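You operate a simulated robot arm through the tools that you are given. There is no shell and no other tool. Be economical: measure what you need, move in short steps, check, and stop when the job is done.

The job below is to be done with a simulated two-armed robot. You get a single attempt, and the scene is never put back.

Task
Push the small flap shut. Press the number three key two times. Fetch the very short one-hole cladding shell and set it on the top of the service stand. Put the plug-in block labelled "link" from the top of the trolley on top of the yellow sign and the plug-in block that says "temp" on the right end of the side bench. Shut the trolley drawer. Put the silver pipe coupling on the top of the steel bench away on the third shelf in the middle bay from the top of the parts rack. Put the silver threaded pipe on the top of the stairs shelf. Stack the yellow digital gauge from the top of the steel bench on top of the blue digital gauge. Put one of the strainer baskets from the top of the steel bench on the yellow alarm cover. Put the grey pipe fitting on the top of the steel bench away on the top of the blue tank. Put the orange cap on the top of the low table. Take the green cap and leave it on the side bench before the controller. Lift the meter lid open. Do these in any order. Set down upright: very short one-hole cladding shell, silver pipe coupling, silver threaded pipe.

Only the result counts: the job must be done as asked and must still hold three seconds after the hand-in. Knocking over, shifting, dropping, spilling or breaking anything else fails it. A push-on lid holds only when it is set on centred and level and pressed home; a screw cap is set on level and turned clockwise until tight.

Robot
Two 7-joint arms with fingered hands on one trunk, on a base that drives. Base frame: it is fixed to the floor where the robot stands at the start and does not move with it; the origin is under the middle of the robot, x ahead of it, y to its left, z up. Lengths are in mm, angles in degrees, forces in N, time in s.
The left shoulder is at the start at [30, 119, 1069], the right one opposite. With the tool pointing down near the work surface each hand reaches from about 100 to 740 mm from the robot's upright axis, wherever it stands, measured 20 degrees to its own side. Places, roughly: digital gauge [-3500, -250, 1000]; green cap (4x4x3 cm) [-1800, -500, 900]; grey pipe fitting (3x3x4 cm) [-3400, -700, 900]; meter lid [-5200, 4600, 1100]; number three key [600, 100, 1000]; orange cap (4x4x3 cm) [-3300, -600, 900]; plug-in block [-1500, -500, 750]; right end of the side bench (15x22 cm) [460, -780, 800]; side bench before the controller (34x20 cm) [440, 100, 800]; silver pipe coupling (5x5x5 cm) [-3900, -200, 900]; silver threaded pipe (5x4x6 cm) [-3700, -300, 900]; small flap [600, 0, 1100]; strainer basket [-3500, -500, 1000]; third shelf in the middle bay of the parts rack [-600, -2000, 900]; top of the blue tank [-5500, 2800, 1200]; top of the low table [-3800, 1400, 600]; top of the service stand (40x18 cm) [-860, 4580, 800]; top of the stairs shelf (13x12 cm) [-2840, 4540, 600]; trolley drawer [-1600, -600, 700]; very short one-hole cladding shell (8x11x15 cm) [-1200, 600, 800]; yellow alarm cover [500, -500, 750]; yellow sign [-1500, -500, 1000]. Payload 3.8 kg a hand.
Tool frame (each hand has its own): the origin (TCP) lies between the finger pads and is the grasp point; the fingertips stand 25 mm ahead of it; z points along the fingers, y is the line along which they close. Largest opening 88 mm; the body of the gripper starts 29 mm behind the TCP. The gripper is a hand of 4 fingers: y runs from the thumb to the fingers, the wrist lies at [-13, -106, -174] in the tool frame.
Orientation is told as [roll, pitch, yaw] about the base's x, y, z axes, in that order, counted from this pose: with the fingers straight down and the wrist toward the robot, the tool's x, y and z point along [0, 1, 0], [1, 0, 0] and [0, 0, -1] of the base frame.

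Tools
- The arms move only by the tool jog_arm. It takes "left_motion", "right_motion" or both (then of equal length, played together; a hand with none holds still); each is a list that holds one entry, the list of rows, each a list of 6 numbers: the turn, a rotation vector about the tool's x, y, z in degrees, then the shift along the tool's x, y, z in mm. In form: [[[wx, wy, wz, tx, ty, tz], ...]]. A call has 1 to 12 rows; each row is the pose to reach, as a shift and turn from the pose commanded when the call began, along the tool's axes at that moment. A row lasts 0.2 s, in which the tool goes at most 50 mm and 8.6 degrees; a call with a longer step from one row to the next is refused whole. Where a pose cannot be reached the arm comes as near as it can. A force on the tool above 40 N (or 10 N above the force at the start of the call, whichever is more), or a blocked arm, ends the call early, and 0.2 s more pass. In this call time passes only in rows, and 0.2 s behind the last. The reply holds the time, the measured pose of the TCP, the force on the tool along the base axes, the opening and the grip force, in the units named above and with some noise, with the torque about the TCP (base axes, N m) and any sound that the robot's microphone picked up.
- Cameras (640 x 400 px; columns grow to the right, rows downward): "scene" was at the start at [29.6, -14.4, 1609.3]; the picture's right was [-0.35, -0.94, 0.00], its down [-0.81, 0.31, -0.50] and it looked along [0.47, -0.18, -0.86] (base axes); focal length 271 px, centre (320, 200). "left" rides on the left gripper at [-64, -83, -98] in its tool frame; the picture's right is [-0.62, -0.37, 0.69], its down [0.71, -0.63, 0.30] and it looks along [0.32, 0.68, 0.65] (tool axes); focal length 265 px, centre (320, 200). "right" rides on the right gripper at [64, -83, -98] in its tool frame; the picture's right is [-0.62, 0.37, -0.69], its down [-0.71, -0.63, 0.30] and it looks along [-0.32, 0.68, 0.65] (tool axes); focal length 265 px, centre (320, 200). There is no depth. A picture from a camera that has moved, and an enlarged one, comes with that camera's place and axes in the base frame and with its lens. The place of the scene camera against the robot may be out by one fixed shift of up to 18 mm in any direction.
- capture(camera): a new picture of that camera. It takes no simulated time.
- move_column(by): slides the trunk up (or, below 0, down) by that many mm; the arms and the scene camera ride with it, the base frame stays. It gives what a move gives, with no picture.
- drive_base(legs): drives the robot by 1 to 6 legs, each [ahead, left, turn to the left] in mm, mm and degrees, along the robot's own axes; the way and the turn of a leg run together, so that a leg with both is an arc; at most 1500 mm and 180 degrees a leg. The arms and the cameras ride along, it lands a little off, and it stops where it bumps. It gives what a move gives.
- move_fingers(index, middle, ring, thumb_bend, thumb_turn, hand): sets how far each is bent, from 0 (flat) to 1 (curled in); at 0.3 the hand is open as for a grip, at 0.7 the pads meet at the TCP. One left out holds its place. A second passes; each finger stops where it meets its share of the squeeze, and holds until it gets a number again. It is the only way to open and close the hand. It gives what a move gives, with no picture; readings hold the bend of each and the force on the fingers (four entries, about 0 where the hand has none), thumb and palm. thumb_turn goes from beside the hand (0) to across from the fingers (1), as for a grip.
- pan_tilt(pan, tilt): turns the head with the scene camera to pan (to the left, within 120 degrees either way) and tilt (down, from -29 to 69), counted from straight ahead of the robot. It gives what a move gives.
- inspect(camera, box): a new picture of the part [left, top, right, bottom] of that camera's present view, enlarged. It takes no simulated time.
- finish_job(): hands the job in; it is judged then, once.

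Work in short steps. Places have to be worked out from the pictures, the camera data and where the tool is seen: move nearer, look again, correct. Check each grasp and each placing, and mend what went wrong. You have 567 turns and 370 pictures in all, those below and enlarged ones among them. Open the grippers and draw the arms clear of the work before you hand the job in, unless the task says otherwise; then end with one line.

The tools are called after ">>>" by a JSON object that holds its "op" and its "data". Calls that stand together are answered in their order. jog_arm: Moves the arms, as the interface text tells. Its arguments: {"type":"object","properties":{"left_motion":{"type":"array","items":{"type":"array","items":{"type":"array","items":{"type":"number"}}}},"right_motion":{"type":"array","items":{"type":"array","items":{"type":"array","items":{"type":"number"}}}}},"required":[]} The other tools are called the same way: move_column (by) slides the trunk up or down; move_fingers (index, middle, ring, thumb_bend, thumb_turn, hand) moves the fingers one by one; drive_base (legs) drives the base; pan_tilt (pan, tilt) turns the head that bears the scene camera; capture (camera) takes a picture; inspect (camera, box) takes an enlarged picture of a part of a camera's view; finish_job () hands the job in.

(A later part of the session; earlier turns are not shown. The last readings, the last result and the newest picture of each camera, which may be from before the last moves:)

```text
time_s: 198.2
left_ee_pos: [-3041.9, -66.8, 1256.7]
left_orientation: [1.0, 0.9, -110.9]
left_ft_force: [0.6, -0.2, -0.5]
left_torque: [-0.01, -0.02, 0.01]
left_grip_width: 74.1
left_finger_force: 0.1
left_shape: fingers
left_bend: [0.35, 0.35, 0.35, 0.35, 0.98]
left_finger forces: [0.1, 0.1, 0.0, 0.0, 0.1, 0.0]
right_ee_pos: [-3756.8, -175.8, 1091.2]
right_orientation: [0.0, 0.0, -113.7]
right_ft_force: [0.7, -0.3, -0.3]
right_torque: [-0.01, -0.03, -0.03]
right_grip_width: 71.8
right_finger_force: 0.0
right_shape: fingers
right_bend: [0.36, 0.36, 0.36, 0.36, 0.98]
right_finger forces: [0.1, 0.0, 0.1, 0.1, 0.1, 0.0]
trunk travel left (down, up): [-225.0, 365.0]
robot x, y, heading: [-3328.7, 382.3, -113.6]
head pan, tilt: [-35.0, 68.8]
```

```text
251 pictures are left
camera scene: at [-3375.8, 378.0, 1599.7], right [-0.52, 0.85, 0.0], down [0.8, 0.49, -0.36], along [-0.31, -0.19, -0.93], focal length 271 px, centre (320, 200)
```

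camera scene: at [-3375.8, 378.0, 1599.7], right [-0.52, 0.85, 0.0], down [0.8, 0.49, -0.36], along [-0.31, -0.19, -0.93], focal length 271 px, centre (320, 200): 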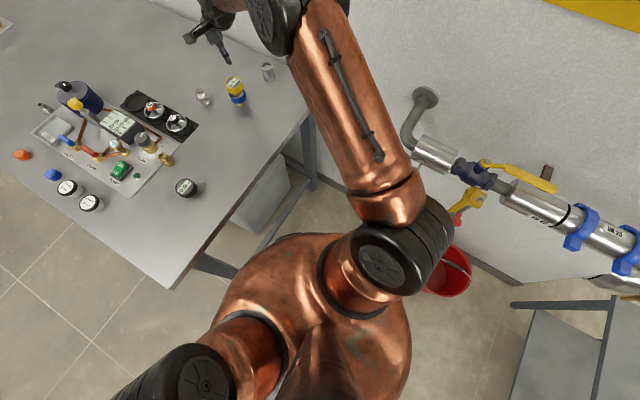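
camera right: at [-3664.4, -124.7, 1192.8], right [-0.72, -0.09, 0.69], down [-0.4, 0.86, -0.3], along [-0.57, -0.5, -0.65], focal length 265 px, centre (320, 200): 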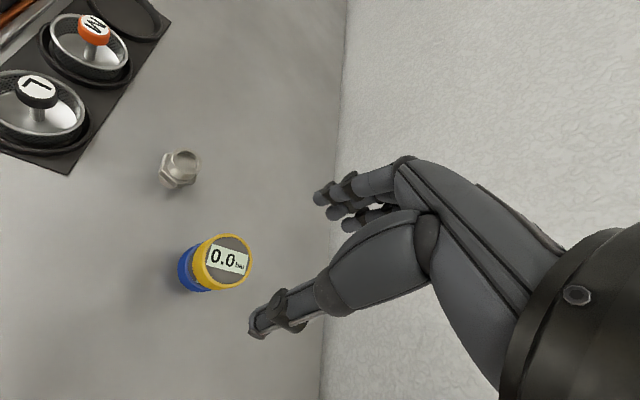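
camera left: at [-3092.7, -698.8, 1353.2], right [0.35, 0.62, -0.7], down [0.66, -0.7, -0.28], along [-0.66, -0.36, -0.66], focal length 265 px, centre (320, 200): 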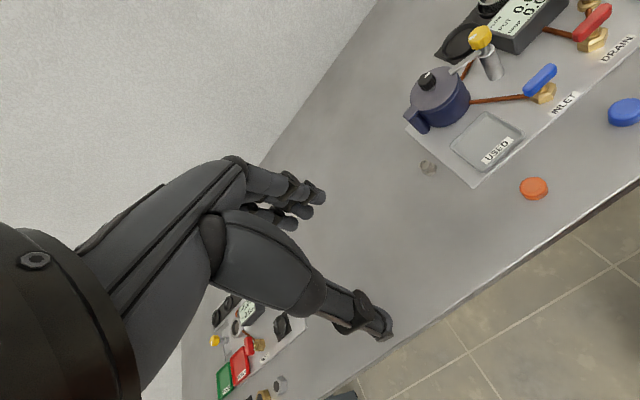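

The base stays hidden under the torso outline, so it is smaller than ~300 mm. I creep 60 mm closer.

>>> {"op": "drive_base", "data": {"legs": [[60, -20, 0]]}}

>>> {"op": "pan_tilt", "data": {"pan": 0, "tilt": 48}}

>>> {"op": "capture", "data": {"camera": "scene"}}

```text
time_s: 199.1
left_ee_pos: [-3085.5, -115.6, 1254.5]
left_orientation: [1.1, 1.1, -110.9]
left_ft_force: [-1.1, -0.9, 0.3]
left_torque: [0.04, 0.01, 0.02]
left_grip_width: 73.9
left_finger_force: 0.0
left_shape: fingers
left_bend: [0.35, 0.35, 0.35, 0.35, 0.98]
left_finger forces: [0.0, 0.0, 0.1, 0.0, 0.0, 0.0]
right_ee_pos: [-3799.7, -225.1, 1089.8]
right_orientation: [0.1, 0.2, -113.7]
right_ft_force: [-1.0, -0.4, 0.0]
right_torque: [0.0, 0.01, -0.01]
right_grip_width: 71.8
right_finger_force: 0.0
right_shape: fingers
right_bend: [0.36, 0.36, 0.36, 0.36, 0.98]
right_finger forces: [0.0, 0.1, 0.0, 0.0, 0.1, 0.0]
trunk travel left (down, up): [-225.0, 365.0]
robot x, y, heading: [-3366.6, 333.0, -113.6]
head pan, tilt: [-35.0, 68.8]
```

```text
time_s: 200.2
left_ee_pos: [-3084.6, -113.6, 1255.2]
left_orientation: [1.1, 0.9, -110.9]
left_ft_force: [-0.2, 0.2, 0.2]
left_torque: [-0.03, 0.02, -0.01]
left_grip_width: 74.1
left_finger_force: 0.0
left_shape: fingers
left_bend: [0.35, 0.35, 0.35, 0.35, 0.98]
left_finger forces: [0.0, 0.0, 0.0, 0.0, 0.0, 0.0]
right_ee_pos: [-3797.7, -222.8, 1091.0]
right_orientation: [-0.1, 0.1, -113.7]
right_ft_force: [-0.1, 0.6, -0.2]
right_torque: [0.02, -0.01, 0.03]
right_grip_width: 71.9
right_finger_force: 0.0
right_shape: fingers
right_bend: [0.36, 0.36, 0.36, 0.36, 0.98]
right_finger forces: [0.0, 0.1, 0.0, 0.0, 0.0, 0.0]
trunk travel left (down, up): [-225.0, 365.0]
robot x, y, heading: [-3365.2, 332.6, -113.9]
head pan, tilt: [0.0, 48.0]
```

```text
250 pictures are left
camera scene: at [-3401.9, 287.9, 1624.2], right [-0.92, 0.4, 0.0], down [0.3, 0.68, -0.67], along [-0.27, -0.61, -0.74], focal length 271 px, centre (320, 200)
```

scene: 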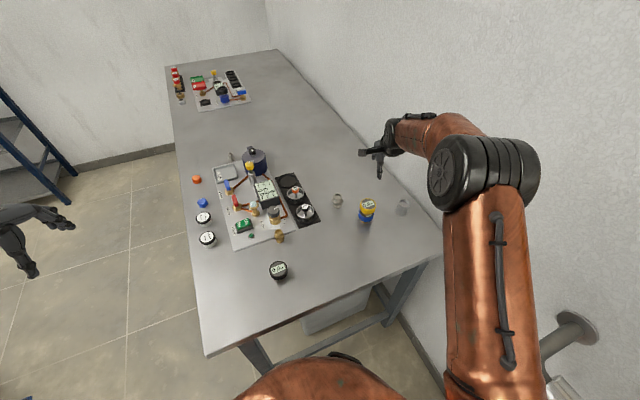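

I move the right hand above the coupling.

>>> {"op": "jog_arm", "data": {"right_motion": [[[0, 0, 0, -40, 3, 15], [0, 0, 0, -80, 6, 40], [0, 0, 0, -110, 9, 75], [0, 0, 0, -125, 10, 100]]]}}

>>> {"op": "capture", "data": {"camera": "right"}}

```text
time_s: 201.2
left_ee_pos: [-3083.4, -114.5, 1255.2]
left_orientation: [1.1, 0.9, -110.9]
left_ft_force: [-0.2, -0.1, 0.8]
left_torque: [0.0, 0.0, 0.0]
left_grip_width: 73.9
left_finger_force: 0.2
left_shape: fingers
left_bend: [0.35, 0.35, 0.35, 0.35, 0.98]
left_finger forces: [0.1, 0.0, 0.0, 0.0, 0.0, 0.1]
right_ee_pos: [-3918.3, -186.3, 989.3]
right_orientation: [0.0, 0.0, -113.7]
right_ft_force: [-0.1, -0.2, -0.3]
right_torque: [0.01, -0.01, -0.01]
right_grip_width: 71.9
right_finger_force: 0.0
right_shape: fingers
right_bend: [0.36, 0.36, 0.36, 0.36, 0.98]
right_finger forces: [0.0, 0.0, 0.0, 0.0, 0.1, 0.0]
trunk travel left (down, up): [-225.0, 365.0]
robot x, y, heading: [-3363.1, 332.2, -113.7]
head pan, tilt: [0.0, 48.0]
```

```text
249 pictures are left
camera right: at [-3826.3, -134.2, 1089.3], right [-0.72, -0.09, 0.69], down [-0.4, 0.86, -0.3], along [-0.57, -0.5, -0.65], focal length 265 px, centre (320, 200)
```

right: 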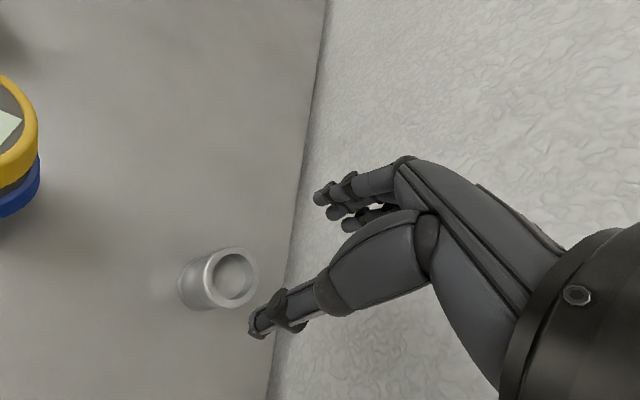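

Coupling centre ≈[-3908, -176]. I centre over it, lower to just above the bench and grip.

>>> {"op": "jog_arm", "data": {"right_motion": [[[0, 0, 0, 5, -13, 20], [0, 0, 0, 5, -13, 60], [0, 0, 0, 5, -13, 90], [0, 0, 0, 5, -13, 101]]]}}

>>> {"op": "capture", "data": {"camera": "right"}}

>>> {"op": "move_fingers", "data": {"hand": "right", "index": 0.65, "middle": 0.65, "ring": 0.5, "thumb_bend": 0.65}}

>>> {"op": "capture", "data": {"camera": "right"}}

```text
time_s: 202.2
left_ee_pos: [-3084.5, -114.1, 1255.3]
left_orientation: [1.1, 0.9, -110.7]
left_ft_force: [-1.0, 0.7, 0.6]
left_torque: [0.0, 0.01, -0.03]
left_grip_width: 74.1
left_finger_force: 0.0
left_shape: fingers
left_bend: [0.35, 0.35, 0.35, 0.35, 0.98]
left_finger forces: [0.0, 0.0, 0.0, 0.0, 0.0, 0.1]
right_ee_pos: [-3907.1, -173.0, 890.7]
right_orientation: [-0.1, -0.1, -113.7]
right_ft_force: [0.0, 0.8, -0.5]
right_torque: [0.01, 0.02, -0.03]
right_grip_width: 71.4
right_finger_force: 0.0
right_shape: fingers
right_bend: [0.36, 0.36, 0.36, 0.36, 0.98]
right_finger forces: [0.1, 0.0, 0.1, 0.1, 0.0, 0.0]
trunk travel left (down, up): [-225.0, 365.0]
robot x, y, heading: [-3364.0, 333.2, -113.7]
head pan, tilt: [0.0, 48.0]
```

```text
248 pictures are left
camera right: at [-3815.3, -122.4, 990.6], right [-0.72, -0.09, 0.69], down [-0.4, 0.86, -0.3], along [-0.57, -0.5, -0.65], focal length 265 px, centre (320, 200)
```

right: 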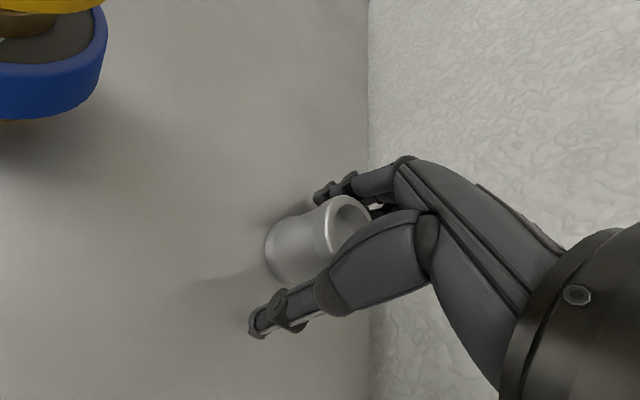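

```text
time_s: 203.2
left_ee_pos: [-3084.7, -113.4, 1256.1]
left_orientation: [1.0, 0.8, -111.0]
left_ft_force: [0.1, 0.6, -0.2]
left_torque: [0.0, 0.01, 0.01]
left_grip_width: 74.0
left_finger_force: 0.1
left_shape: fingers
left_bend: [0.35, 0.35, 0.35, 0.35, 0.98]
left_finger forces: [0.1, 0.1, 0.0, 0.1, 0.1, 0.0]
right_ee_pos: [-3906.6, -172.0, 890.4]
right_orientation: [0.0, 0.0, -113.7]
right_ft_force: [0.0, -0.9, 0.4]
right_torque: [-0.05, 0.05, 0.0]
right_grip_width: 33.7
right_finger_force: 11.2
right_shape: fingers
right_bend: [0.55, 0.58, 0.5, 0.54, 1.0]
right_finger forces: [5.7, 5.5, 0.0, 0.0, 10.6, 0.1]
trunk travel left (down, up): [-225.0, 365.0]
robot x, y, heading: [-3362.4, 331.9, -113.7]
head pan, tilt: [0.0, 48.0]
```

```text
247 pictures are left
camera right: at [-3815.1, -122.4, 991.0], right [-0.72, -0.09, 0.69], down [-0.4, 0.86, -0.3], along [-0.57, -0.5, -0.65], focal length 265 px, centre (320, 200)
```

right: 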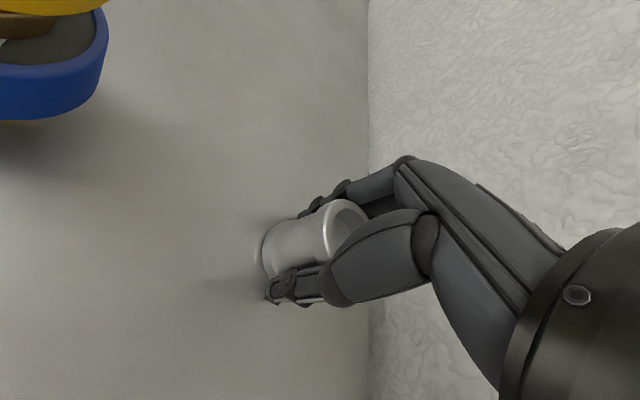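

Balanced grip. I lift it straight up and draw it in toward the robot.

>>> {"op": "jog_arm", "data": {"right_motion": [[[0, 0, 0, 0, 0, -20], [0, 0, 0, 0, 0, -60], [0, 0, 0, 0, 0, -105], [0, 0, 0, 0, 0, -150], [0, 0, 0, 0, 0, -195], [0, 0, 0, 0, -30, -230], [0, 0, 0, 0, -70, -260], [0, 0, 0, 20, -110, -270], [0, 0, 0, 40, -150, -270]]]}}

>>> {"op": "capture", "data": {"camera": "right"}}

>>> {"op": "capture", "data": {"camera": "scene"}}

```text
time_s: 205.2
left_ee_pos: [-3082.8, -112.0, 1254.9]
left_orientation: [1.1, 0.8, -110.9]
left_ft_force: [0.4, 0.5, 0.0]
left_torque: [0.01, 0.03, -0.03]
left_grip_width: 74.0
left_finger_force: 0.1
left_shape: fingers
left_bend: [0.35, 0.35, 0.35, 0.35, 0.98]
left_finger forces: [0.1, 0.0, 0.0, 0.1, 0.0, 0.0]
right_ee_pos: [-3805.8, -48.0, 1162.0]
right_orientation: [0.0, 0.1, -113.7]
right_ft_force: [0.0, 0.8, -1.5]
right_torque: [-0.01, 0.02, 0.01]
right_grip_width: 33.2
right_finger_force: 10.1
right_shape: fingers
right_bend: [0.56, 0.58, 0.5, 0.54, 1.0]
right_finger forces: [5.5, 5.0, 0.0, 0.0, 10.3, 0.0]
trunk travel left (down, up): [-225.0, 365.0]
robot x, y, heading: [-3362.9, 328.7, -113.8]
head pan, tilt: [0.0, 48.0]
```

```text
246 pictures are left
camera right: at [-3714.3, 2.7, 1262.4], right [-0.72, -0.09, 0.69], down [-0.4, 0.86, -0.31], along [-0.57, -0.5, -0.65], focal length 265 px, centre (320, 200)
```

right: 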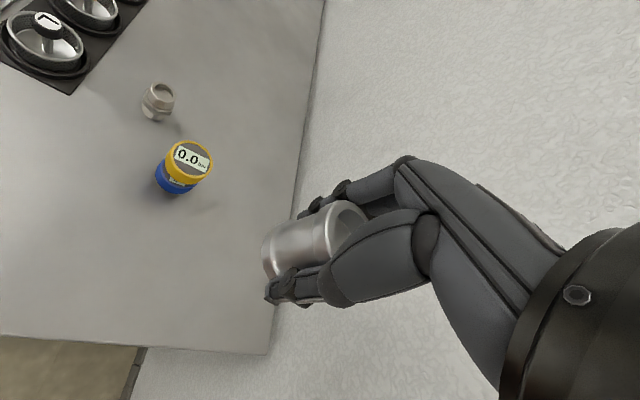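

```text
245 pictures are left
camera scene: at [-3400.5, 289.6, 1624.3], right [-0.92, 0.4, 0.0], down [0.3, 0.68, -0.67], along [-0.27, -0.61, -0.74], focal length 271 px, centre (320, 200)
```

scene: 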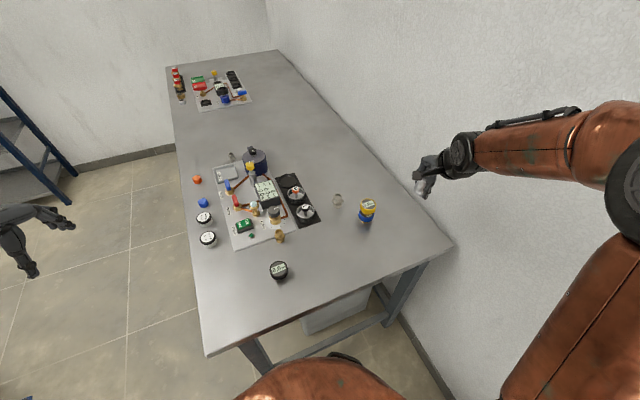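

Coupling secure in the right hand. Now the left hand goes above strainer "L", whose knob is near [-3579, -281, 930].

>>> {"op": "move_fingers", "data": {"hand": "right", "index": 0.72, "middle": 0.72, "thumb_bend": 0.7}}

>>> {"op": "jog_arm", "data": {"left_motion": [[[0, 0, 0, -35, 30, 10], [0, 0, 0, -70, 60, 20], [0, 0, 0, -105, 90, 30], [0, 0, 0, -140, 120, 40], [0, 0, 0, -175, 150, 60], [0, 0, 0, -210, 180, 75], [0, 0, 0, -245, 210, 90], [0, 0, 0, -280, 240, 105], [0, 0, 0, -315, 270, 120], [0, 0, 0, -350, 300, 135], [0, 0, 0, -380, 325, 165], [0, 0, 0, -403, 335, 200]]]}}

>>> {"op": "capture", "data": {"camera": "left"}}

```text
time_s: 206.2
left_ee_pos: [-3084.6, -114.0, 1255.0]
left_orientation: [1.0, 0.8, -110.9]
left_ft_force: [0.1, -0.7, -0.3]
left_torque: [0.02, -0.01, 0.0]
left_grip_width: 74.2
left_finger_force: 0.0
left_shape: fingers
left_bend: [0.35, 0.35, 0.35, 0.35, 0.98]
left_finger forces: [0.1, 0.0, 0.0, 0.0, 0.1, 0.0]
right_ee_pos: [-3807.5, -50.0, 1161.9]
right_orientation: [0.0, 0.2, -113.7]
right_ft_force: [1.0, -0.5, -1.7]
right_torque: [0.0, -0.03, 0.02]
right_grip_width: 33.4
right_finger_force: 16.2
right_shape: fingers
right_bend: [0.58, 0.61, 0.5, 0.53, 1.0]
right_finger forces: [8.5, 7.8, 0.0, 0.1, 15.9, 0.1]
trunk travel left (down, up): [-225.0, 365.0]
robot x, y, heading: [-3362.8, 332.9, -113.5]
head pan, tilt: [0.0, 48.0]
```

```text
refused: row 5 steps farther than a row can; nothing moved
```

```text
244 pictures are left
camera left: at [-3116.9, -12.3, 1354.8], right [-0.43, 0.57, -0.7], down [0.9, 0.34, -0.28], along [0.07, -0.75, -0.66], focal length 265 px, centre (320, 200)
```

left: 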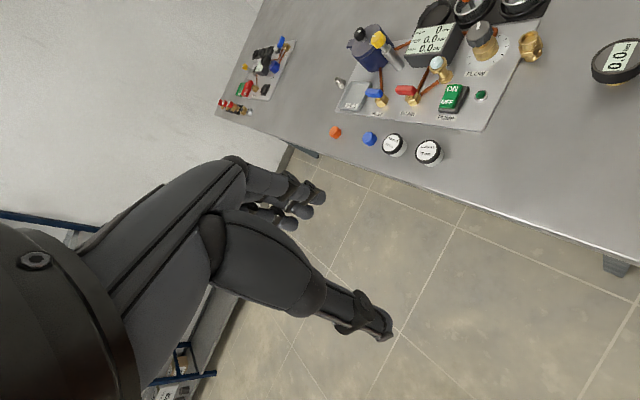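

>>> {"op": "jog_arm", "data": {"left_motion": [[[0, 0, 0, -35, 30, 10], [0, 0, 0, -70, 60, 20], [0, 0, 0, -105, 90, 30], [0, 0, 0, -140, 120, 40], [0, 0, 0, -175, 150, 50], [0, 0, 0, -210, 180, 60], [0, 0, 0, -245, 210, 70], [0, 0, 0, -280, 240, 80], [0, 0, 0, -315, 270, 90], [0, 0, 0, -350, 300, 100], [0, 0, 0, -380, 325, 125], [0, 0, 0, -403, 335, 165]]]}}

>>> {"op": "capture", "data": {"camera": "left"}}

```text
time_s: 208.8
left_ee_pos: [-3577.8, -280.4, 1076.5]
left_orientation: [1.1, 0.9, -110.8]
left_ft_force: [-0.6, -0.1, -0.4]
left_torque: [-0.01, -0.03, -0.01]
left_grip_width: 74.0
left_finger_force: 0.0
left_shape: fingers
left_bend: [0.35, 0.35, 0.35, 0.35, 0.98]
left_finger forces: [0.0, 0.0, 0.0, 0.0, 0.0, 0.0]
right_ee_pos: [-3808.6, -50.3, 1161.4]
right_orientation: [0.1, 0.0, -113.7]
right_ft_force: [0.4, 0.2, -1.4]
right_torque: [-0.03, -0.01, 0.01]
right_grip_width: 33.5
right_finger_force: 15.9
right_shape: fingers
right_bend: [0.58, 0.61, 0.5, 0.53, 1.0]
right_finger forces: [8.5, 7.8, 0.0, 0.0, 15.8, 0.0]
trunk travel left (down, up): [-225.0, 365.0]
robot x, y, heading: [-3365.8, 330.1, -113.8]
head pan, tilt: [0.0, 48.0]
```

```text
243 pictures are left
camera left: at [-3611.1, -180.0, 1175.7], right [-0.43, 0.57, -0.7], down [0.9, 0.34, -0.28], along [0.08, -0.75, -0.66], focal length 265 px, centre (320, 200)
```

left: 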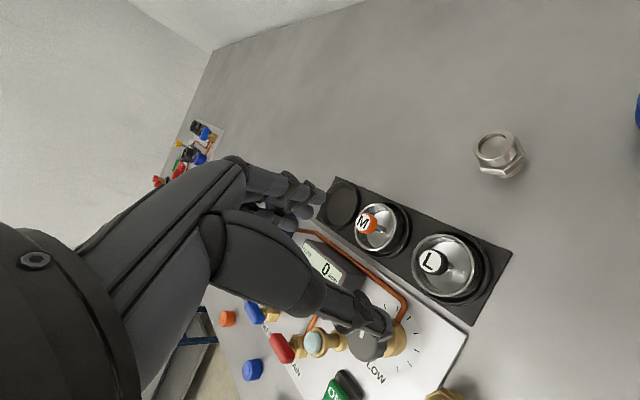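

>>> {"op": "move_fingers", "data": {"hand": "left", "index": 0.48, "middle": 0.48, "ring": 0.48, "thumb_bend": 0.48}}

>>> {"op": "jog_arm", "data": {"left_motion": [[[0, 0, 0, -3.6, 4.6, 40], [0, 0, 0, -3.6, 4.6, 80], [0, 0, 0, -3.6, 4.6, 105]]]}}

>>> {"op": "capture", "data": {"camera": "left"}}

>>> {"op": "inspect", "data": {"camera": "scene", "box": [240, 140, 360, 240]}}

```text
time_s: 209.8
left_ee_pos: [-3577.1, -280.8, 1077.0]
left_orientation: [1.1, 0.9, -111.0]
left_ft_force: [0.3, 0.5, -0.1]
left_torque: [-0.01, 0.04, -0.02]
left_grip_width: 46.7
left_finger_force: 0.0
left_shape: fingers
left_bend: [0.48, 0.48, 0.48, 0.48, 1.0]
left_finger forces: [0.1, 0.0, 0.1, 0.1, 0.0, 0.0]
right_ee_pos: [-3808.4, -48.4, 1160.3]
right_orientation: [0.0, 0.1, -113.5]
right_ft_force: [-0.1, 0.9, -1.7]
right_torque: [-0.01, 0.04, 0.01]
right_grip_width: 33.3
right_finger_force: 16.6
right_shape: fingers
right_bend: [0.58, 0.61, 0.5, 0.53, 1.0]
right_finger forces: [8.6, 7.8, 0.0, 0.1, 15.9, 0.1]
trunk travel left (down, up): [-225.0, 365.0]
robot x, y, heading: [-3360.6, 333.1, -113.7]
head pan, tilt: [0.0, 48.0]
```

```text
time_s: 210.6
left_ee_pos: [-3579.6, -284.7, 973.3]
left_orientation: [1.1, 0.9, -110.9]
left_ft_force: [-0.9, 0.7, -0.1]
left_torque: [0.03, -0.01, 0.01]
left_grip_width: 46.5
left_finger_force: 0.0
left_shape: fingers
left_bend: [0.48, 0.48, 0.48, 0.48, 1.0]
left_finger forces: [0.0, 0.0, 0.0, 0.0, 0.1, 0.0]
right_ee_pos: [-3807.5, -47.8, 1161.4]
right_orientation: [0.0, 0.1, -113.7]
right_ft_force: [0.0, -0.8, -1.0]
right_torque: [-0.02, 0.0, 0.0]
right_grip_width: 33.5
right_finger_force: 16.3
right_shape: fingers
right_bend: [0.58, 0.61, 0.5, 0.53, 1.0]
right_finger forces: [8.5, 7.7, 0.1, 0.1, 15.8, 0.1]
trunk travel left (down, up): [-225.0, 365.0]
robot x, y, heading: [-3362.4, 332.4, -113.7]
head pan, tilt: [0.0, 48.0]
```

```text
242 pictures are left
camera left: at [-3613.0, -182.9, 1072.4], right [-0.43, 0.57, -0.7], down [0.9, 0.34, -0.28], along [0.07, -0.75, -0.66], focal length 265 px, centre (320, 200)
```

left: 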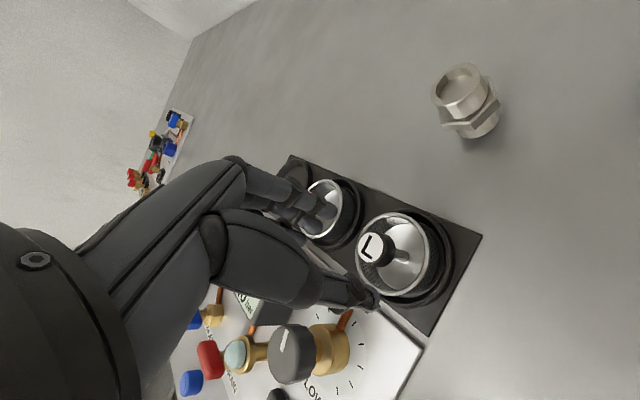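

```text
4.00 times, centred on (300, 190) of scene
camera zoom: at [-3402.4, 287.7, 1624.3], right [-0.92, 0.4, 0.0], down [0.3, 0.68, -0.67], along [-0.27, -0.61, -0.74], focal length 1084 px, centre (400, 240)
```

zoom: 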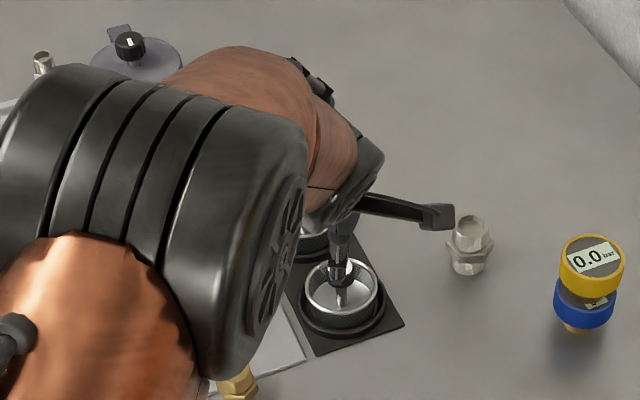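

Triangulating better, the knob top is at about [-3582, -292, 912]. I correct and lower to z≈938, then recheck.

>>> {"op": "jog_arm", "data": {"left_motion": [[[0, 0, 0, 0.4, 7.5, 15], [0, 0, 0, 0.4, 7.5, 35]]]}}

>>> {"op": "inspect", "data": {"camera": "left", "box": [260, 150, 460, 310]}}

```text
time_s: 211.2
left_ee_pos: [-3582.7, -292.1, 939.3]
left_orientation: [1.1, 0.8, -110.9]
left_ft_force: [0.2, 0.2, 1.0]
left_torque: [-0.01, 0.0, 0.01]
left_grip_width: 46.3
left_finger_force: 0.1
left_shape: fingers
left_bend: [0.48, 0.48, 0.48, 0.48, 1.0]
left_finger forces: [0.0, 0.1, 0.0, 0.0, 0.0, 0.1]
right_ee_pos: [-3807.9, -49.9, 1161.0]
right_orientation: [0.0, 0.1, -113.7]
right_ft_force: [0.2, -0.8, -0.9]
right_torque: [0.02, 0.02, 0.01]
right_grip_width: 33.3
right_finger_force: 15.9
right_shape: fingers
right_bend: [0.58, 0.61, 0.5, 0.53, 1.0]
right_finger forces: [8.5, 7.9, 0.0, 0.0, 15.8, 0.1]
trunk travel left (down, up): [-225.0, 365.0]
robot x, y, heading: [-3367.1, 334.5, -113.7]
head pan, tilt: [0.0, 48.0]
```

```text
2.50 times, centred on (360, 230) of left
camera zoom: at [-3615.1, -190.5, 1038.9], right [-0.43, 0.57, -0.7], down [0.9, 0.34, -0.28], along [0.07, -0.75, -0.66], focal length 664 px, centre (220, 125)
```

zoom: 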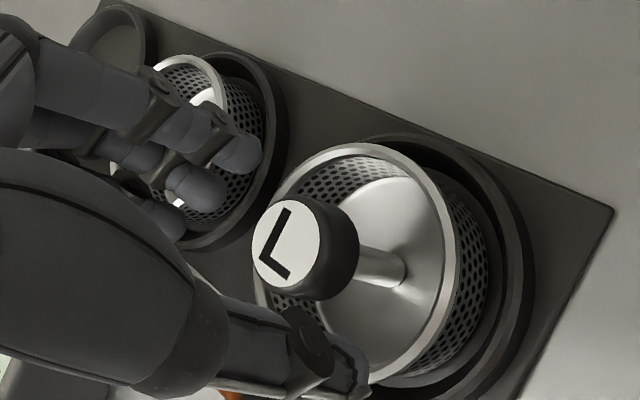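

The knob spans about z 892–912, the basket rim is at ≈878. I narrow the fingers a bit, lower to z≈908 and pinch the knob.

>>> {"op": "move_fingers", "data": {"hand": "left", "index": 0.53, "middle": 0.53, "ring": 0.48, "thumb_bend": 0.53}}

>>> {"op": "jog_arm", "data": {"left_motion": [[[0, 0, 0, -1.5, 2, 10], [0, 0, 0, -1.5, 2, 22], [0, 0, 0, -1.5, 2, 31]]]}}

>>> {"op": "move_fingers", "data": {"hand": "left", "index": 0.75, "middle": 0.75, "ring": 0.48, "thumb_bend": 0.72}}

>>> {"op": "inspect", "data": {"camera": "left", "box": [260, 150, 460, 310]}}

```text
time_s: 212.2
left_ee_pos: [-3582.0, -291.6, 940.4]
left_orientation: [1.1, 1.0, -110.9]
left_ft_force: [0.4, 0.3, 0.2]
left_torque: [0.01, -0.01, 0.01]
left_grip_width: 35.5
left_finger_force: 0.0
left_shape: fingers
left_bend: [0.53, 0.53, 0.48, 0.53, 1.0]
left_finger forces: [0.0, 0.0, 0.0, 0.0, 0.1, 0.0]
right_ee_pos: [-3808.6, -48.4, 1161.4]
right_orientation: [0.0, 0.0, -113.6]
right_ft_force: [-0.2, -0.2, -1.6]
right_torque: [0.0, 0.03, -0.01]
right_grip_width: 33.2
right_finger_force: 16.1
right_shape: fingers
right_bend: [0.58, 0.61, 0.5, 0.53, 1.0]
right_finger forces: [8.4, 7.9, 0.0, 0.1, 15.9, 0.0]
trunk travel left (down, up): [-225.0, 365.0]
robot x, y, heading: [-3368.1, 336.5, -113.8]
head pan, tilt: [0.0, 48.0]
```

```text
time_s: 212.9
left_ee_pos: [-3584.3, -293.2, 913.4]
left_orientation: [0.8, 0.1, -111.0]
left_ft_force: [-0.3, 3.4, 30.4]
left_torque: [0.72, -0.33, 0.05]
left_grip_width: 33.8
left_finger_force: 16.2
left_shape: fingers
left_bend: [0.54, 0.55, 0.48, 0.54, 1.0]
left_finger forces: [1.4, 1.6, 0.0, 0.0, 29.2, 0.0]
right_ee_pos: [-3806.7, -46.0, 1163.3]
right_orientation: [0.0, -0.1, -113.6]
right_ft_force: [0.5, -0.7, -2.2]
right_torque: [0.01, 0.0, 0.0]
right_grip_width: 33.4
right_finger_force: 16.1
right_shape: fingers
right_bend: [0.58, 0.61, 0.5, 0.53, 1.0]
right_finger forces: [8.5, 7.8, 0.0, 0.0, 15.7, 0.0]
trunk travel left (down, up): [-225.0, 365.0]
robot x, y, heading: [-3366.0, 333.2, -113.8]
head pan, tilt: [0.0, 48.0]
```

```text
time_s: 213.9
left_ee_pos: [-3583.5, -291.4, 911.4]
left_orientation: [0.9, 0.3, -110.9]
left_ft_force: [-3.5, 5.4, 38.5]
left_torque: [1.1, -0.33, 0.19]
left_grip_width: 17.0
left_finger_force: 45.8
left_shape: fingers
left_bend: [0.74, 0.74, 0.48, 0.57, 1.0]
left_finger forces: [9.0, 2.7, 0.0, 0.1, 80.6, 0.0]
right_ee_pos: [-3806.2, -45.1, 1163.4]
right_orientation: [0.1, -0.2, -113.6]
right_ft_force: [0.1, -0.1, -0.5]
right_torque: [0.0, -0.01, -0.02]
right_grip_width: 33.5
right_finger_force: 15.7
right_shape: fingers
right_bend: [0.58, 0.61, 0.5, 0.53, 1.0]
right_finger forces: [8.5, 7.8, 0.0, 0.1, 15.8, 0.0]
trunk travel left (down, up): [-225.0, 365.0]
robot x, y, heading: [-3365.3, 333.1, -113.6]
head pan, tilt: [0.0, 48.0]
```

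```text
2.50 times, centred on (360, 230) of left
camera zoom: at [-3615.4, -190.0, 1010.7], right [-0.44, 0.56, -0.7], down [0.9, 0.33, -0.29], along [0.07, -0.76, -0.65], focal length 664 px, centre (220, 125)
```

zoom: 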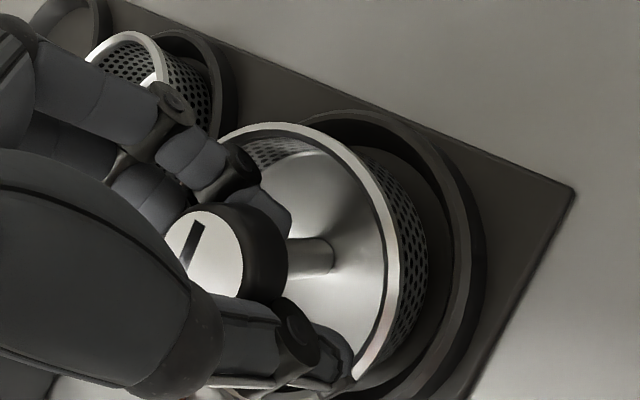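

The thumb tip presses on the basket's rim. I open, raise 8 mm and grip again.

>>> {"op": "move_fingers", "data": {"hand": "left", "index": 0.52, "middle": 0.52, "thumb_bend": 0.54}}

>>> {"op": "jog_arm", "data": {"left_motion": [[[0, 0, 0, 0, 0, -9]]]}}

>>> {"op": "inspect", "data": {"camera": "left", "box": [260, 150, 460, 310]}}

```text
time_s: 214.9
left_ee_pos: [-3583.4, -292.7, 912.9]
left_orientation: [0.8, 0.1, -110.9]
left_ft_force: [-2.8, 4.6, 41.2]
left_torque: [1.05, -0.42, 0.17]
left_grip_width: 33.4
left_finger_force: 29.6
left_shape: fingers
left_bend: [0.53, 0.55, 0.48, 0.57, 1.0]
left_finger forces: [0.7, 2.8, 0.0, 0.0, 55.5, 0.1]
right_ee_pos: [-3806.7, -45.2, 1163.4]
right_orientation: [0.2, -0.2, -113.7]
right_ft_force: [1.4, 0.4, -1.3]
right_torque: [-0.01, -0.01, 0.05]
right_grip_width: 33.1
right_finger_force: 16.1
right_shape: fingers
right_bend: [0.58, 0.61, 0.5, 0.53, 1.0]
right_finger forces: [8.4, 7.7, 0.0, 0.0, 15.7, 0.0]
trunk travel left (down, up): [-225.0, 365.0]
robot x, y, heading: [-3366.5, 336.2, -113.5]
head pan, tilt: [0.0, 48.0]
```

```text
time_s: 215.3
left_ee_pos: [-3580.5, -290.9, 913.2]
left_orientation: [1.4, 1.3, -110.9]
left_ft_force: [-2.8, 1.9, 10.8]
left_torque: [0.3, -0.06, 0.03]
left_grip_width: 32.0
left_finger_force: 9.2
left_shape: fingers
left_bend: [0.52, 0.54, 0.48, 0.57, 1.0]
left_finger forces: [0.0, 2.4, 0.0, 0.0, 16.2, 0.0]
right_ee_pos: [-3806.4, -47.0, 1161.4]
right_orientation: [0.0, 0.1, -113.7]
right_ft_force: [0.4, -0.6, -2.2]
right_torque: [0.0, -0.01, -0.01]
right_grip_width: 33.2
right_finger_force: 16.6
right_shape: fingers
right_bend: [0.58, 0.61, 0.5, 0.53, 1.0]
right_finger forces: [8.5, 7.8, 0.1, 0.0, 15.8, 0.0]
trunk travel left (down, up): [-225.0, 365.0]
robot x, y, heading: [-3362.6, 330.6, -113.7]
head pan, tilt: [0.0, 48.0]
```

```text
2.50 times, centred on (360, 230) of left
camera zoom: at [-3614.1, -190.6, 1012.6], right [-0.43, 0.57, -0.7], down [0.9, 0.34, -0.28], along [0.08, -0.75, -0.66], focal length 664 px, centre (220, 125)
```

zoom: 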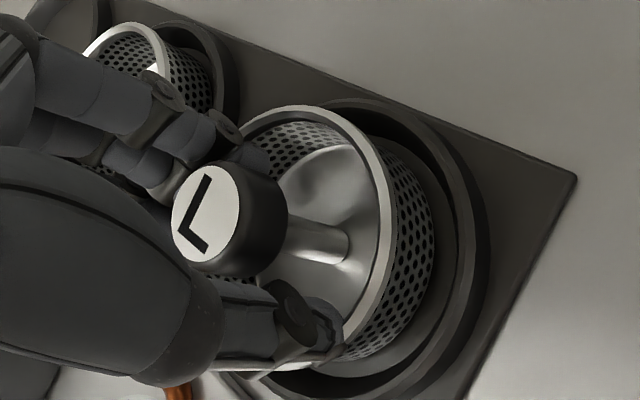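

>>> {"op": "jog_arm", "data": {"left_motion": [[[0, 0, 0, 0, 0, -6], [0, 0, 0, 0, 0, -12]]]}}

>>> {"op": "inspect", "data": {"camera": "left", "box": [260, 150, 460, 310]}}

```text
time_s: 215.9
left_ee_pos: [-3581.7, -292.6, 926.9]
left_orientation: [1.2, 1.0, -110.9]
left_ft_force: [0.5, -0.4, 0.0]
left_torque: [0.01, -0.03, -0.01]
left_grip_width: 34.3
left_finger_force: 0.1
left_shape: fingers
left_bend: [0.52, 0.52, 0.48, 0.54, 1.0]
left_finger forces: [0.0, 0.0, 0.0, 0.0, 0.0, 0.0]
right_ee_pos: [-3809.2, -48.7, 1162.2]
right_orientation: [-0.1, 0.0, -113.6]
right_ft_force: [-1.2, -0.3, -2.3]
right_torque: [-0.02, 0.01, -0.02]
right_grip_width: 33.2
right_finger_force: 15.7
right_shape: fingers
right_bend: [0.58, 0.61, 0.5, 0.53, 1.0]
right_finger forces: [8.5, 7.9, 0.1, 0.0, 15.9, 0.1]
trunk travel left (down, up): [-225.0, 365.0]
robot x, y, heading: [-3366.1, 332.4, -113.6]
head pan, tilt: [0.0, 48.0]
```

```text
2.50 times, centred on (360, 230) of left
camera zoom: at [-3615.2, -191.7, 1026.8], right [-0.43, 0.57, -0.7], down [0.9, 0.34, -0.28], along [0.08, -0.75, -0.66], focal length 664 px, centre (220, 125)
```

zoom: 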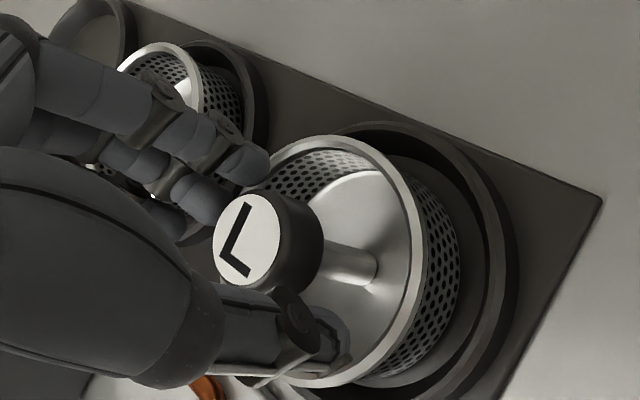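

Free now, and the knob is centred between the fingertips. I close here.

>>> {"op": "jog_arm", "data": {"left_motion": [[[0, 0, 0, 0, 2, 4]]]}}

>>> {"op": "move_fingers", "data": {"hand": "left", "index": 0.72, "middle": 0.72, "ring": 0.48, "thumb_bend": 0.7}}

>>> {"op": "inspect", "data": {"camera": "left", "box": [260, 150, 460, 310]}}

```text
time_s: 216.3
left_ee_pos: [-3583.1, -294.5, 923.2]
left_orientation: [1.0, 0.9, -110.9]
left_ft_force: [-0.1, -0.8, 1.3]
left_torque: [0.03, 0.01, -0.03]
left_grip_width: 34.5
left_finger_force: 0.0
left_shape: fingers
left_bend: [0.52, 0.52, 0.48, 0.54, 1.0]
left_finger forces: [0.0, 0.1, 0.0, 0.0, 0.1, 0.0]
right_ee_pos: [-3807.2, -48.2, 1161.3]
right_orientation: [0.1, 0.1, -113.8]
right_ft_force: [0.3, 0.3, -2.0]
right_torque: [-0.03, 0.01, -0.02]
right_grip_width: 33.2
right_finger_force: 15.9
right_shape: fingers
right_bend: [0.58, 0.61, 0.5, 0.53, 1.0]
right_finger forces: [8.5, 7.8, 0.1, 0.0, 15.9, 0.0]
trunk travel left (down, up): [-225.0, 365.0]
robot x, y, heading: [-3365.2, 333.0, -113.9]
head pan, tilt: [0.0, 48.0]
```

```text
time_s: 217.3
left_ee_pos: [-3582.3, -295.3, 922.9]
left_orientation: [1.0, 0.8, -110.9]
left_ft_force: [-0.5, -0.4, 0.4]
left_torque: [0.04, -0.02, 0.01]
left_grip_width: 16.9
left_finger_force: 9.7
left_shape: fingers
left_bend: [0.71, 0.66, 0.48, 0.61, 1.0]
left_finger forces: [5.7, 4.1, 0.1, 0.1, 9.2, 0.1]
right_ee_pos: [-3808.4, -49.7, 1161.8]
right_orientation: [0.0, 0.1, -113.6]
right_ft_force: [-0.2, 0.7, -1.6]
right_torque: [0.0, 0.0, -0.01]
right_grip_width: 33.3
right_finger_force: 15.9
right_shape: fingers
right_bend: [0.58, 0.61, 0.5, 0.53, 1.0]
right_finger forces: [8.6, 7.8, 0.1, 0.1, 15.8, 0.0]
trunk travel left (down, up): [-225.0, 365.0]
robot x, y, heading: [-3364.4, 331.7, -113.6]
head pan, tilt: [0.0, 48.0]
```

```text
2.50 times, centred on (360, 230) of left
camera zoom: at [-3615.4, -194.0, 1023.3], right [-0.43, 0.57, -0.7], down [0.9, 0.34, -0.28], along [0.07, -0.75, -0.66], focal length 664 px, centre (220, 125)
```

zoom: 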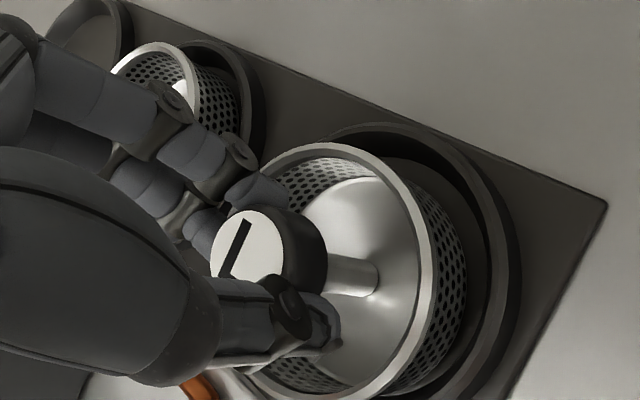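

Pinched. I tighten a little and lift slowly.

>>> {"op": "move_fingers", "data": {"hand": "left", "index": 0.78, "middle": 0.76, "thumb_bend": 0.74}}

>>> {"op": "jog_arm", "data": {"left_motion": [[[0, 0, 0, 0, 0, -10], [0, 0, 0, 0, 0, -25], [0, 0, 0, 0, 0, -50], [0, 0, 0, 0, 0, -85], [0, 0, 0, 0, 0, -125]]]}}

>>> {"op": "capture", "data": {"camera": "left"}}

```text
time_s: 218.3
left_ee_pos: [-3582.5, -294.4, 923.4]
left_orientation: [1.2, 0.8, -111.0]
left_ft_force: [0.0, -0.5, 2.1]
left_torque: [0.11, -0.04, 0.02]
left_grip_width: 16.6
left_finger_force: 15.7
left_shape: fingers
left_bend: [0.74, 0.74, 0.48, 0.58, 1.0]
left_finger forces: [9.5, 6.1, 0.0, 0.1, 15.0, 0.0]
right_ee_pos: [-3807.6, -48.8, 1160.2]
right_orientation: [0.0, 0.1, -113.8]
right_ft_force: [-0.5, 0.5, -2.6]
right_torque: [0.01, 0.01, -0.03]
right_grip_width: 33.2
right_finger_force: 16.8
right_shape: fingers
right_bend: [0.58, 0.61, 0.5, 0.53, 1.0]
right_finger forces: [8.5, 7.8, 0.1, 0.0, 15.8, 0.0]
trunk travel left (down, up): [-225.0, 365.0]
robot x, y, heading: [-3362.1, 332.6, -113.7]
head pan, tilt: [0.0, 48.0]
```

```text
time_s: 219.6
left_ee_pos: [-3588.9, -292.1, 1047.3]
left_orientation: [1.1, 0.9, -110.9]
left_ft_force: [0.0, 0.2, -1.2]
left_torque: [0.01, -0.02, -0.02]
left_grip_width: 16.4
left_finger_force: 16.1
left_shape: fingers
left_bend: [0.75, 0.74, 0.48, 0.58, 1.0]
left_finger forces: [9.9, 6.8, 0.0, 0.0, 15.6, 0.1]
right_ee_pos: [-3808.7, -48.3, 1161.4]
right_orientation: [0.1, 0.1, -113.7]
right_ft_force: [0.1, -0.6, -1.7]
right_torque: [0.0, -0.04, 0.0]
right_grip_width: 33.5
right_finger_force: 15.6
right_shape: fingers
right_bend: [0.58, 0.61, 0.5, 0.53, 1.0]
right_finger forces: [8.5, 7.8, 0.0, 0.0, 15.8, 0.1]
trunk travel left (down, up): [-225.0, 365.0]
robot x, y, heading: [-3362.9, 336.9, -113.8]
head pan, tilt: [0.0, 48.0]
```

```text
235 pictures are left
camera left: at [-3622.2, -191.3, 1146.8], right [-0.43, 0.57, -0.7], down [0.9, 0.34, -0.28], along [0.07, -0.75, -0.66], focal length 265 px, centre (320, 200)
```

left: 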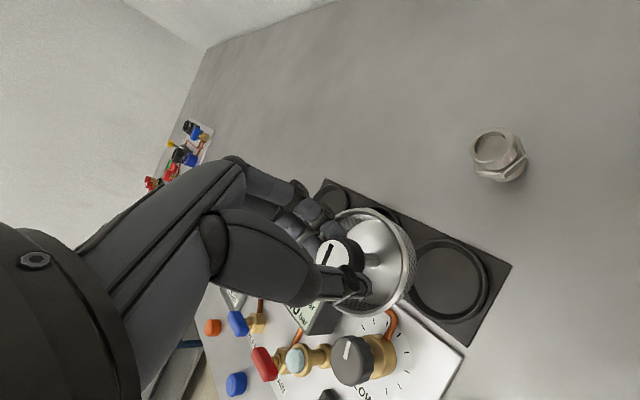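

Strainer L is lifted cleanly. I raise and draw in both hands for travel, then drive toward the parts rack along the free aisles.

>>> {"op": "jog_arm", "data": {"left_motion": [[[0, 0, 0, 0, 0, -45], [0, 0, 0, 10, -20, -85], [0, 0, 0, 30, -55, -115], [0, 0, 0, 50, -95, -140], [0, 0, 0, 70, -135, -160], [0, 0, 0, 90, -170, -180]]], "right_motion": [[[0, 0, 0, 0, 0, -20], [0, 0, 0, 30, 0, -40], [0, 0, 0, 70, 0, -50], [0, 0, 0, 110, 0, -60], [0, 0, 0, 110, 0, -60], [0, 0, 0, 110, 0, -60]]]}}

>>> {"op": "drive_base", "data": {"legs": [[-250, 0, 0], [0, 600, 0], [0, 0, 23.8], [1400, 0, 0]]}}

```text
refused: row 3 steps farther than a row can; nothing moved
```

```text
time_s: 232.2
left_ee_pos: [-2744.6, -1753.4, 1046.7]
left_orientation: [1.1, 0.8, -89.4]
left_ft_force: [0.0, -0.2, -0.4]
left_torque: [-0.02, 0.01, 0.04]
left_grip_width: 16.3
left_finger_force: 16.1
left_shape: fingers
left_bend: [0.75, 0.74, 0.48, 0.58, 1.0]
left_finger forces: [10.0, 6.8, 0.1, 0.0, 15.7, 0.0]
right_ee_pos: [-3035.9, -1604.8, 1162.3]
right_orientation: [0.0, 0.0, -92.4]
right_ft_force: [-0.5, -0.6, -0.8]
right_torque: [-0.04, -0.02, 0.01]
right_grip_width: 33.1
right_finger_force: 15.3
right_shape: fingers
right_bend: [0.58, 0.61, 0.5, 0.53, 1.0]
right_finger forces: [8.5, 7.7, 0.1, 0.0, 15.7, 0.1]
trunk travel left (down, up): [-225.0, 365.0]
robot x, y, heading: [-2765.0, -1087.1, -92.4]
head pan, tilt: [0.0, 48.0]
```

It drove fine (basket stayed above everything). Now I pull the hands in, turn east and go to the rack.

>>> {"op": "jog_arm", "data": {"left_motion": [[[0, 0, 0, 10, -25, -30], [0, 0, 0, 20, -50, -60], [0, 0, 0, 30, -75, -90], [0, 0, 0, 40, -100, -120], [0, 0, 0, 50, -125, -150], [0, 0, 0, 60, -150, -170]]], "right_motion": [[[0, 0, 0, 0, -20, -20], [0, 0, 0, 0, -40, -40], [0, 0, 0, 0, -60, -50], [0, 0, 0, 0, -80, -60], [0, 0, 0, 0, -80, -60], [0, 0, 0, 0, -80, -60]]]}}

>>> {"op": "drive_base", "data": {"legs": [[0, 0, 92], [1500, 0, 0], [500, 0, 0]]}}

>>> {"op": "pan_tilt", "data": {"pan": -80, "tilt": 25}}

>>> {"op": "capture", "data": {"camera": "scene"}}

```text
time_s: 233.6
left_ee_pos: [-2687.3, -1603.5, 1219.3]
left_orientation: [1.1, 0.8, -89.5]
left_ft_force: [0.5, 0.4, -1.2]
left_torque: [-0.03, 0.01, 0.03]
left_grip_width: 16.2
left_finger_force: 16.1
left_shape: fingers
left_bend: [0.75, 0.74, 0.48, 0.58, 1.0]
left_finger forces: [10.1, 6.6, 0.0, 0.0, 15.6, 0.0]
right_ee_pos: [-3031.7, -1522.4, 1219.3]
right_orientation: [0.0, 0.0, -92.3]
right_ft_force: [0.1, -0.2, -2.3]
right_torque: [-0.03, -0.01, 0.0]
right_grip_width: 33.1
right_finger_force: 15.9
right_shape: fingers
right_bend: [0.58, 0.61, 0.5, 0.53, 1.0]
right_finger forces: [8.4, 7.8, 0.0, 0.0, 15.7, 0.1]
trunk travel left (down, up): [-225.0, 365.0]
robot x, y, heading: [-2761.8, -1087.4, -92.2]
head pan, tilt: [0.0, 48.0]
```

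```text
time_s: 247.2
left_ee_pos: [-289.3, -1111.4, 1217.7]
left_orientation: [1.1, 0.9, -0.2]
left_ft_force: [-0.7, -0.2, -1.6]
left_torque: [-0.01, 0.02, 0.01]
left_grip_width: 15.9
left_finger_force: 16.1
left_shape: fingers
left_bend: [0.75, 0.74, 0.48, 0.58, 1.0]
left_finger forces: [10.3, 6.3, 0.0, 0.1, 15.1, 0.0]
right_ee_pos: [-374.9, -1454.3, 1219.7]
right_orientation: [0.0, 0.2, -3.0]
right_ft_force: [-0.2, 0.0, -1.2]
right_torque: [0.01, -0.03, 0.0]
right_grip_width: 33.0
right_finger_force: 15.2
right_shape: fingers
right_bend: [0.58, 0.61, 0.5, 0.53, 1.0]
right_finger forces: [8.1, 7.7, 0.0, 0.1, 15.2, 0.0]
trunk travel left (down, up): [-225.0, 365.0]
robot x, y, heading: [-808.5, -1176.8, -3.1]
head pan, tilt: [0.0, 48.0]
```

```text
time_s: 248.7
left_ee_pos: [-288.7, -1110.6, 1218.6]
left_orientation: [1.1, 0.9, -0.3]
left_ft_force: [0.6, -0.2, -1.5]
left_torque: [0.01, -0.01, -0.04]
left_grip_width: 15.7
left_finger_force: 15.8
left_shape: fingers
left_bend: [0.75, 0.74, 0.48, 0.58, 1.0]
left_finger forces: [10.3, 6.2, 0.0, 0.0, 15.2, 0.0]
right_ee_pos: [-375.3, -1455.4, 1219.2]
right_orientation: [0.0, 0.2, -3.0]
right_ft_force: [-0.2, 0.0, -1.6]
right_torque: [0.02, 0.01, -0.01]
right_grip_width: 32.8
right_finger_force: 15.6
right_shape: fingers
right_bend: [0.58, 0.61, 0.5, 0.53, 1.0]
right_finger forces: [8.1, 7.7, 0.0, 0.1, 15.3, 0.0]
trunk travel left (down, up): [-225.0, 365.0]
robot x, y, heading: [-810.4, -1177.5, -3.1]
head pan, tilt: [-80.0, 25.0]
```

```text
234 pictures are left
camera scene: at [-828.9, -1261.6, 1659.0], right [-0.99, -0.12, 0.0], down [-0.05, 0.42, -0.91], along [0.11, -0.9, -0.42], focal length 271 px, centre (320, 200)
```

scene: 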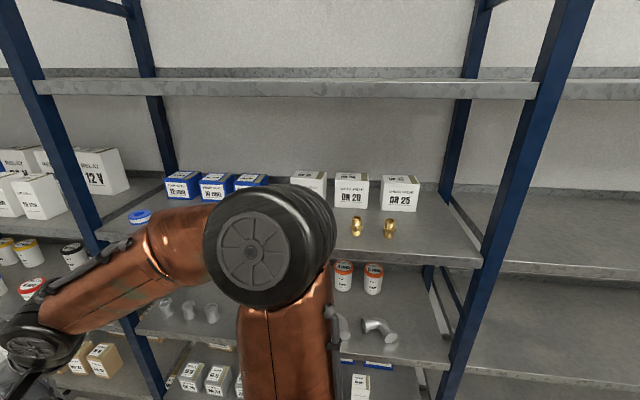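

The rack's middle bay is right here: shelf 3 (z≈900) holds silver fittings; its front edge is at y≈-1805. I turn to face it and look at the free spots.

>>> {"op": "drive_base", "data": {"legs": [[0, 0, -87]]}}

>>> {"op": "pan_tilt", "data": {"pan": 0, "tilt": 35}}

>>> {"op": "capture", "data": {"camera": "scene"}}

```text
time_s: 252.8
left_ee_pos: [-712.6, -1696.0, 1217.6]
left_orientation: [1.1, 0.9, -87.3]
left_ft_force: [-0.4, 0.0, -0.2]
left_torque: [0.03, 0.02, -0.02]
left_grip_width: 15.6
left_finger_force: 15.5
left_shape: fingers
left_bend: [0.75, 0.74, 0.48, 0.58, 1.0]
left_finger forces: [10.5, 6.0, 0.1, 0.0, 15.0, 0.0]
right_ee_pos: [-1058.9, -1625.5, 1219.3]
right_orientation: [-0.1, 0.0, -90.2]
right_ft_force: [0.3, -0.4, -1.3]
right_torque: [-0.01, -0.01, 0.0]
right_grip_width: 32.7
right_finger_force: 15.1
right_shape: fingers
right_bend: [0.58, 0.61, 0.5, 0.53, 1.0]
right_finger forces: [7.7, 7.5, 0.0, 0.1, 14.8, 0.0]
trunk travel left (down, up): [-225.0, 365.0]
robot x, y, heading: [-808.6, -1179.9, -90.2]
head pan, tilt: [-80.0, 25.0]
```

```text
time_s: 254.3
left_ee_pos: [-714.4, -1695.8, 1218.8]
left_orientation: [1.1, 0.9, -87.3]
left_ft_force: [-0.4, 0.1, -0.7]
left_torque: [0.02, -0.03, 0.01]
left_grip_width: 15.4
left_finger_force: 15.9
left_shape: fingers
left_bend: [0.75, 0.74, 0.48, 0.58, 1.0]
left_finger forces: [10.4, 6.0, 0.1, 0.0, 15.1, 0.0]
right_ee_pos: [-1060.4, -1625.7, 1219.4]
right_orientation: [-0.1, 0.1, -90.2]
right_ft_force: [-0.4, 0.4, -0.7]
right_torque: [-0.03, -0.01, 0.01]
right_grip_width: 32.6
right_finger_force: 14.9
right_shape: fingers
right_bend: [0.58, 0.61, 0.5, 0.53, 1.0]
right_finger forces: [7.7, 7.6, 0.0, 0.0, 14.8, 0.0]
trunk travel left (down, up): [-225.0, 365.0]
robot x, y, heading: [-807.9, -1181.0, -90.1]
head pan, tilt: [0.0, 35.0]
```

```text
233 pictures are left
camera scene: at [-821.3, -1239.6, 1643.3], right [-1.0, 0.0, 0.0], down [0.0, 0.57, -0.82], along [0.0, -0.82, -0.57], focal length 271 px, centre (320, 200)
```

scene: 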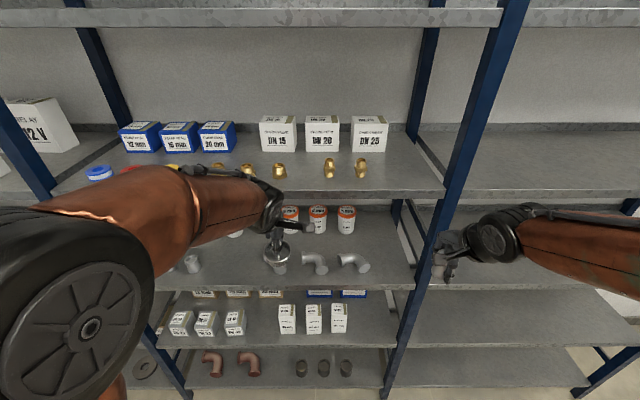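

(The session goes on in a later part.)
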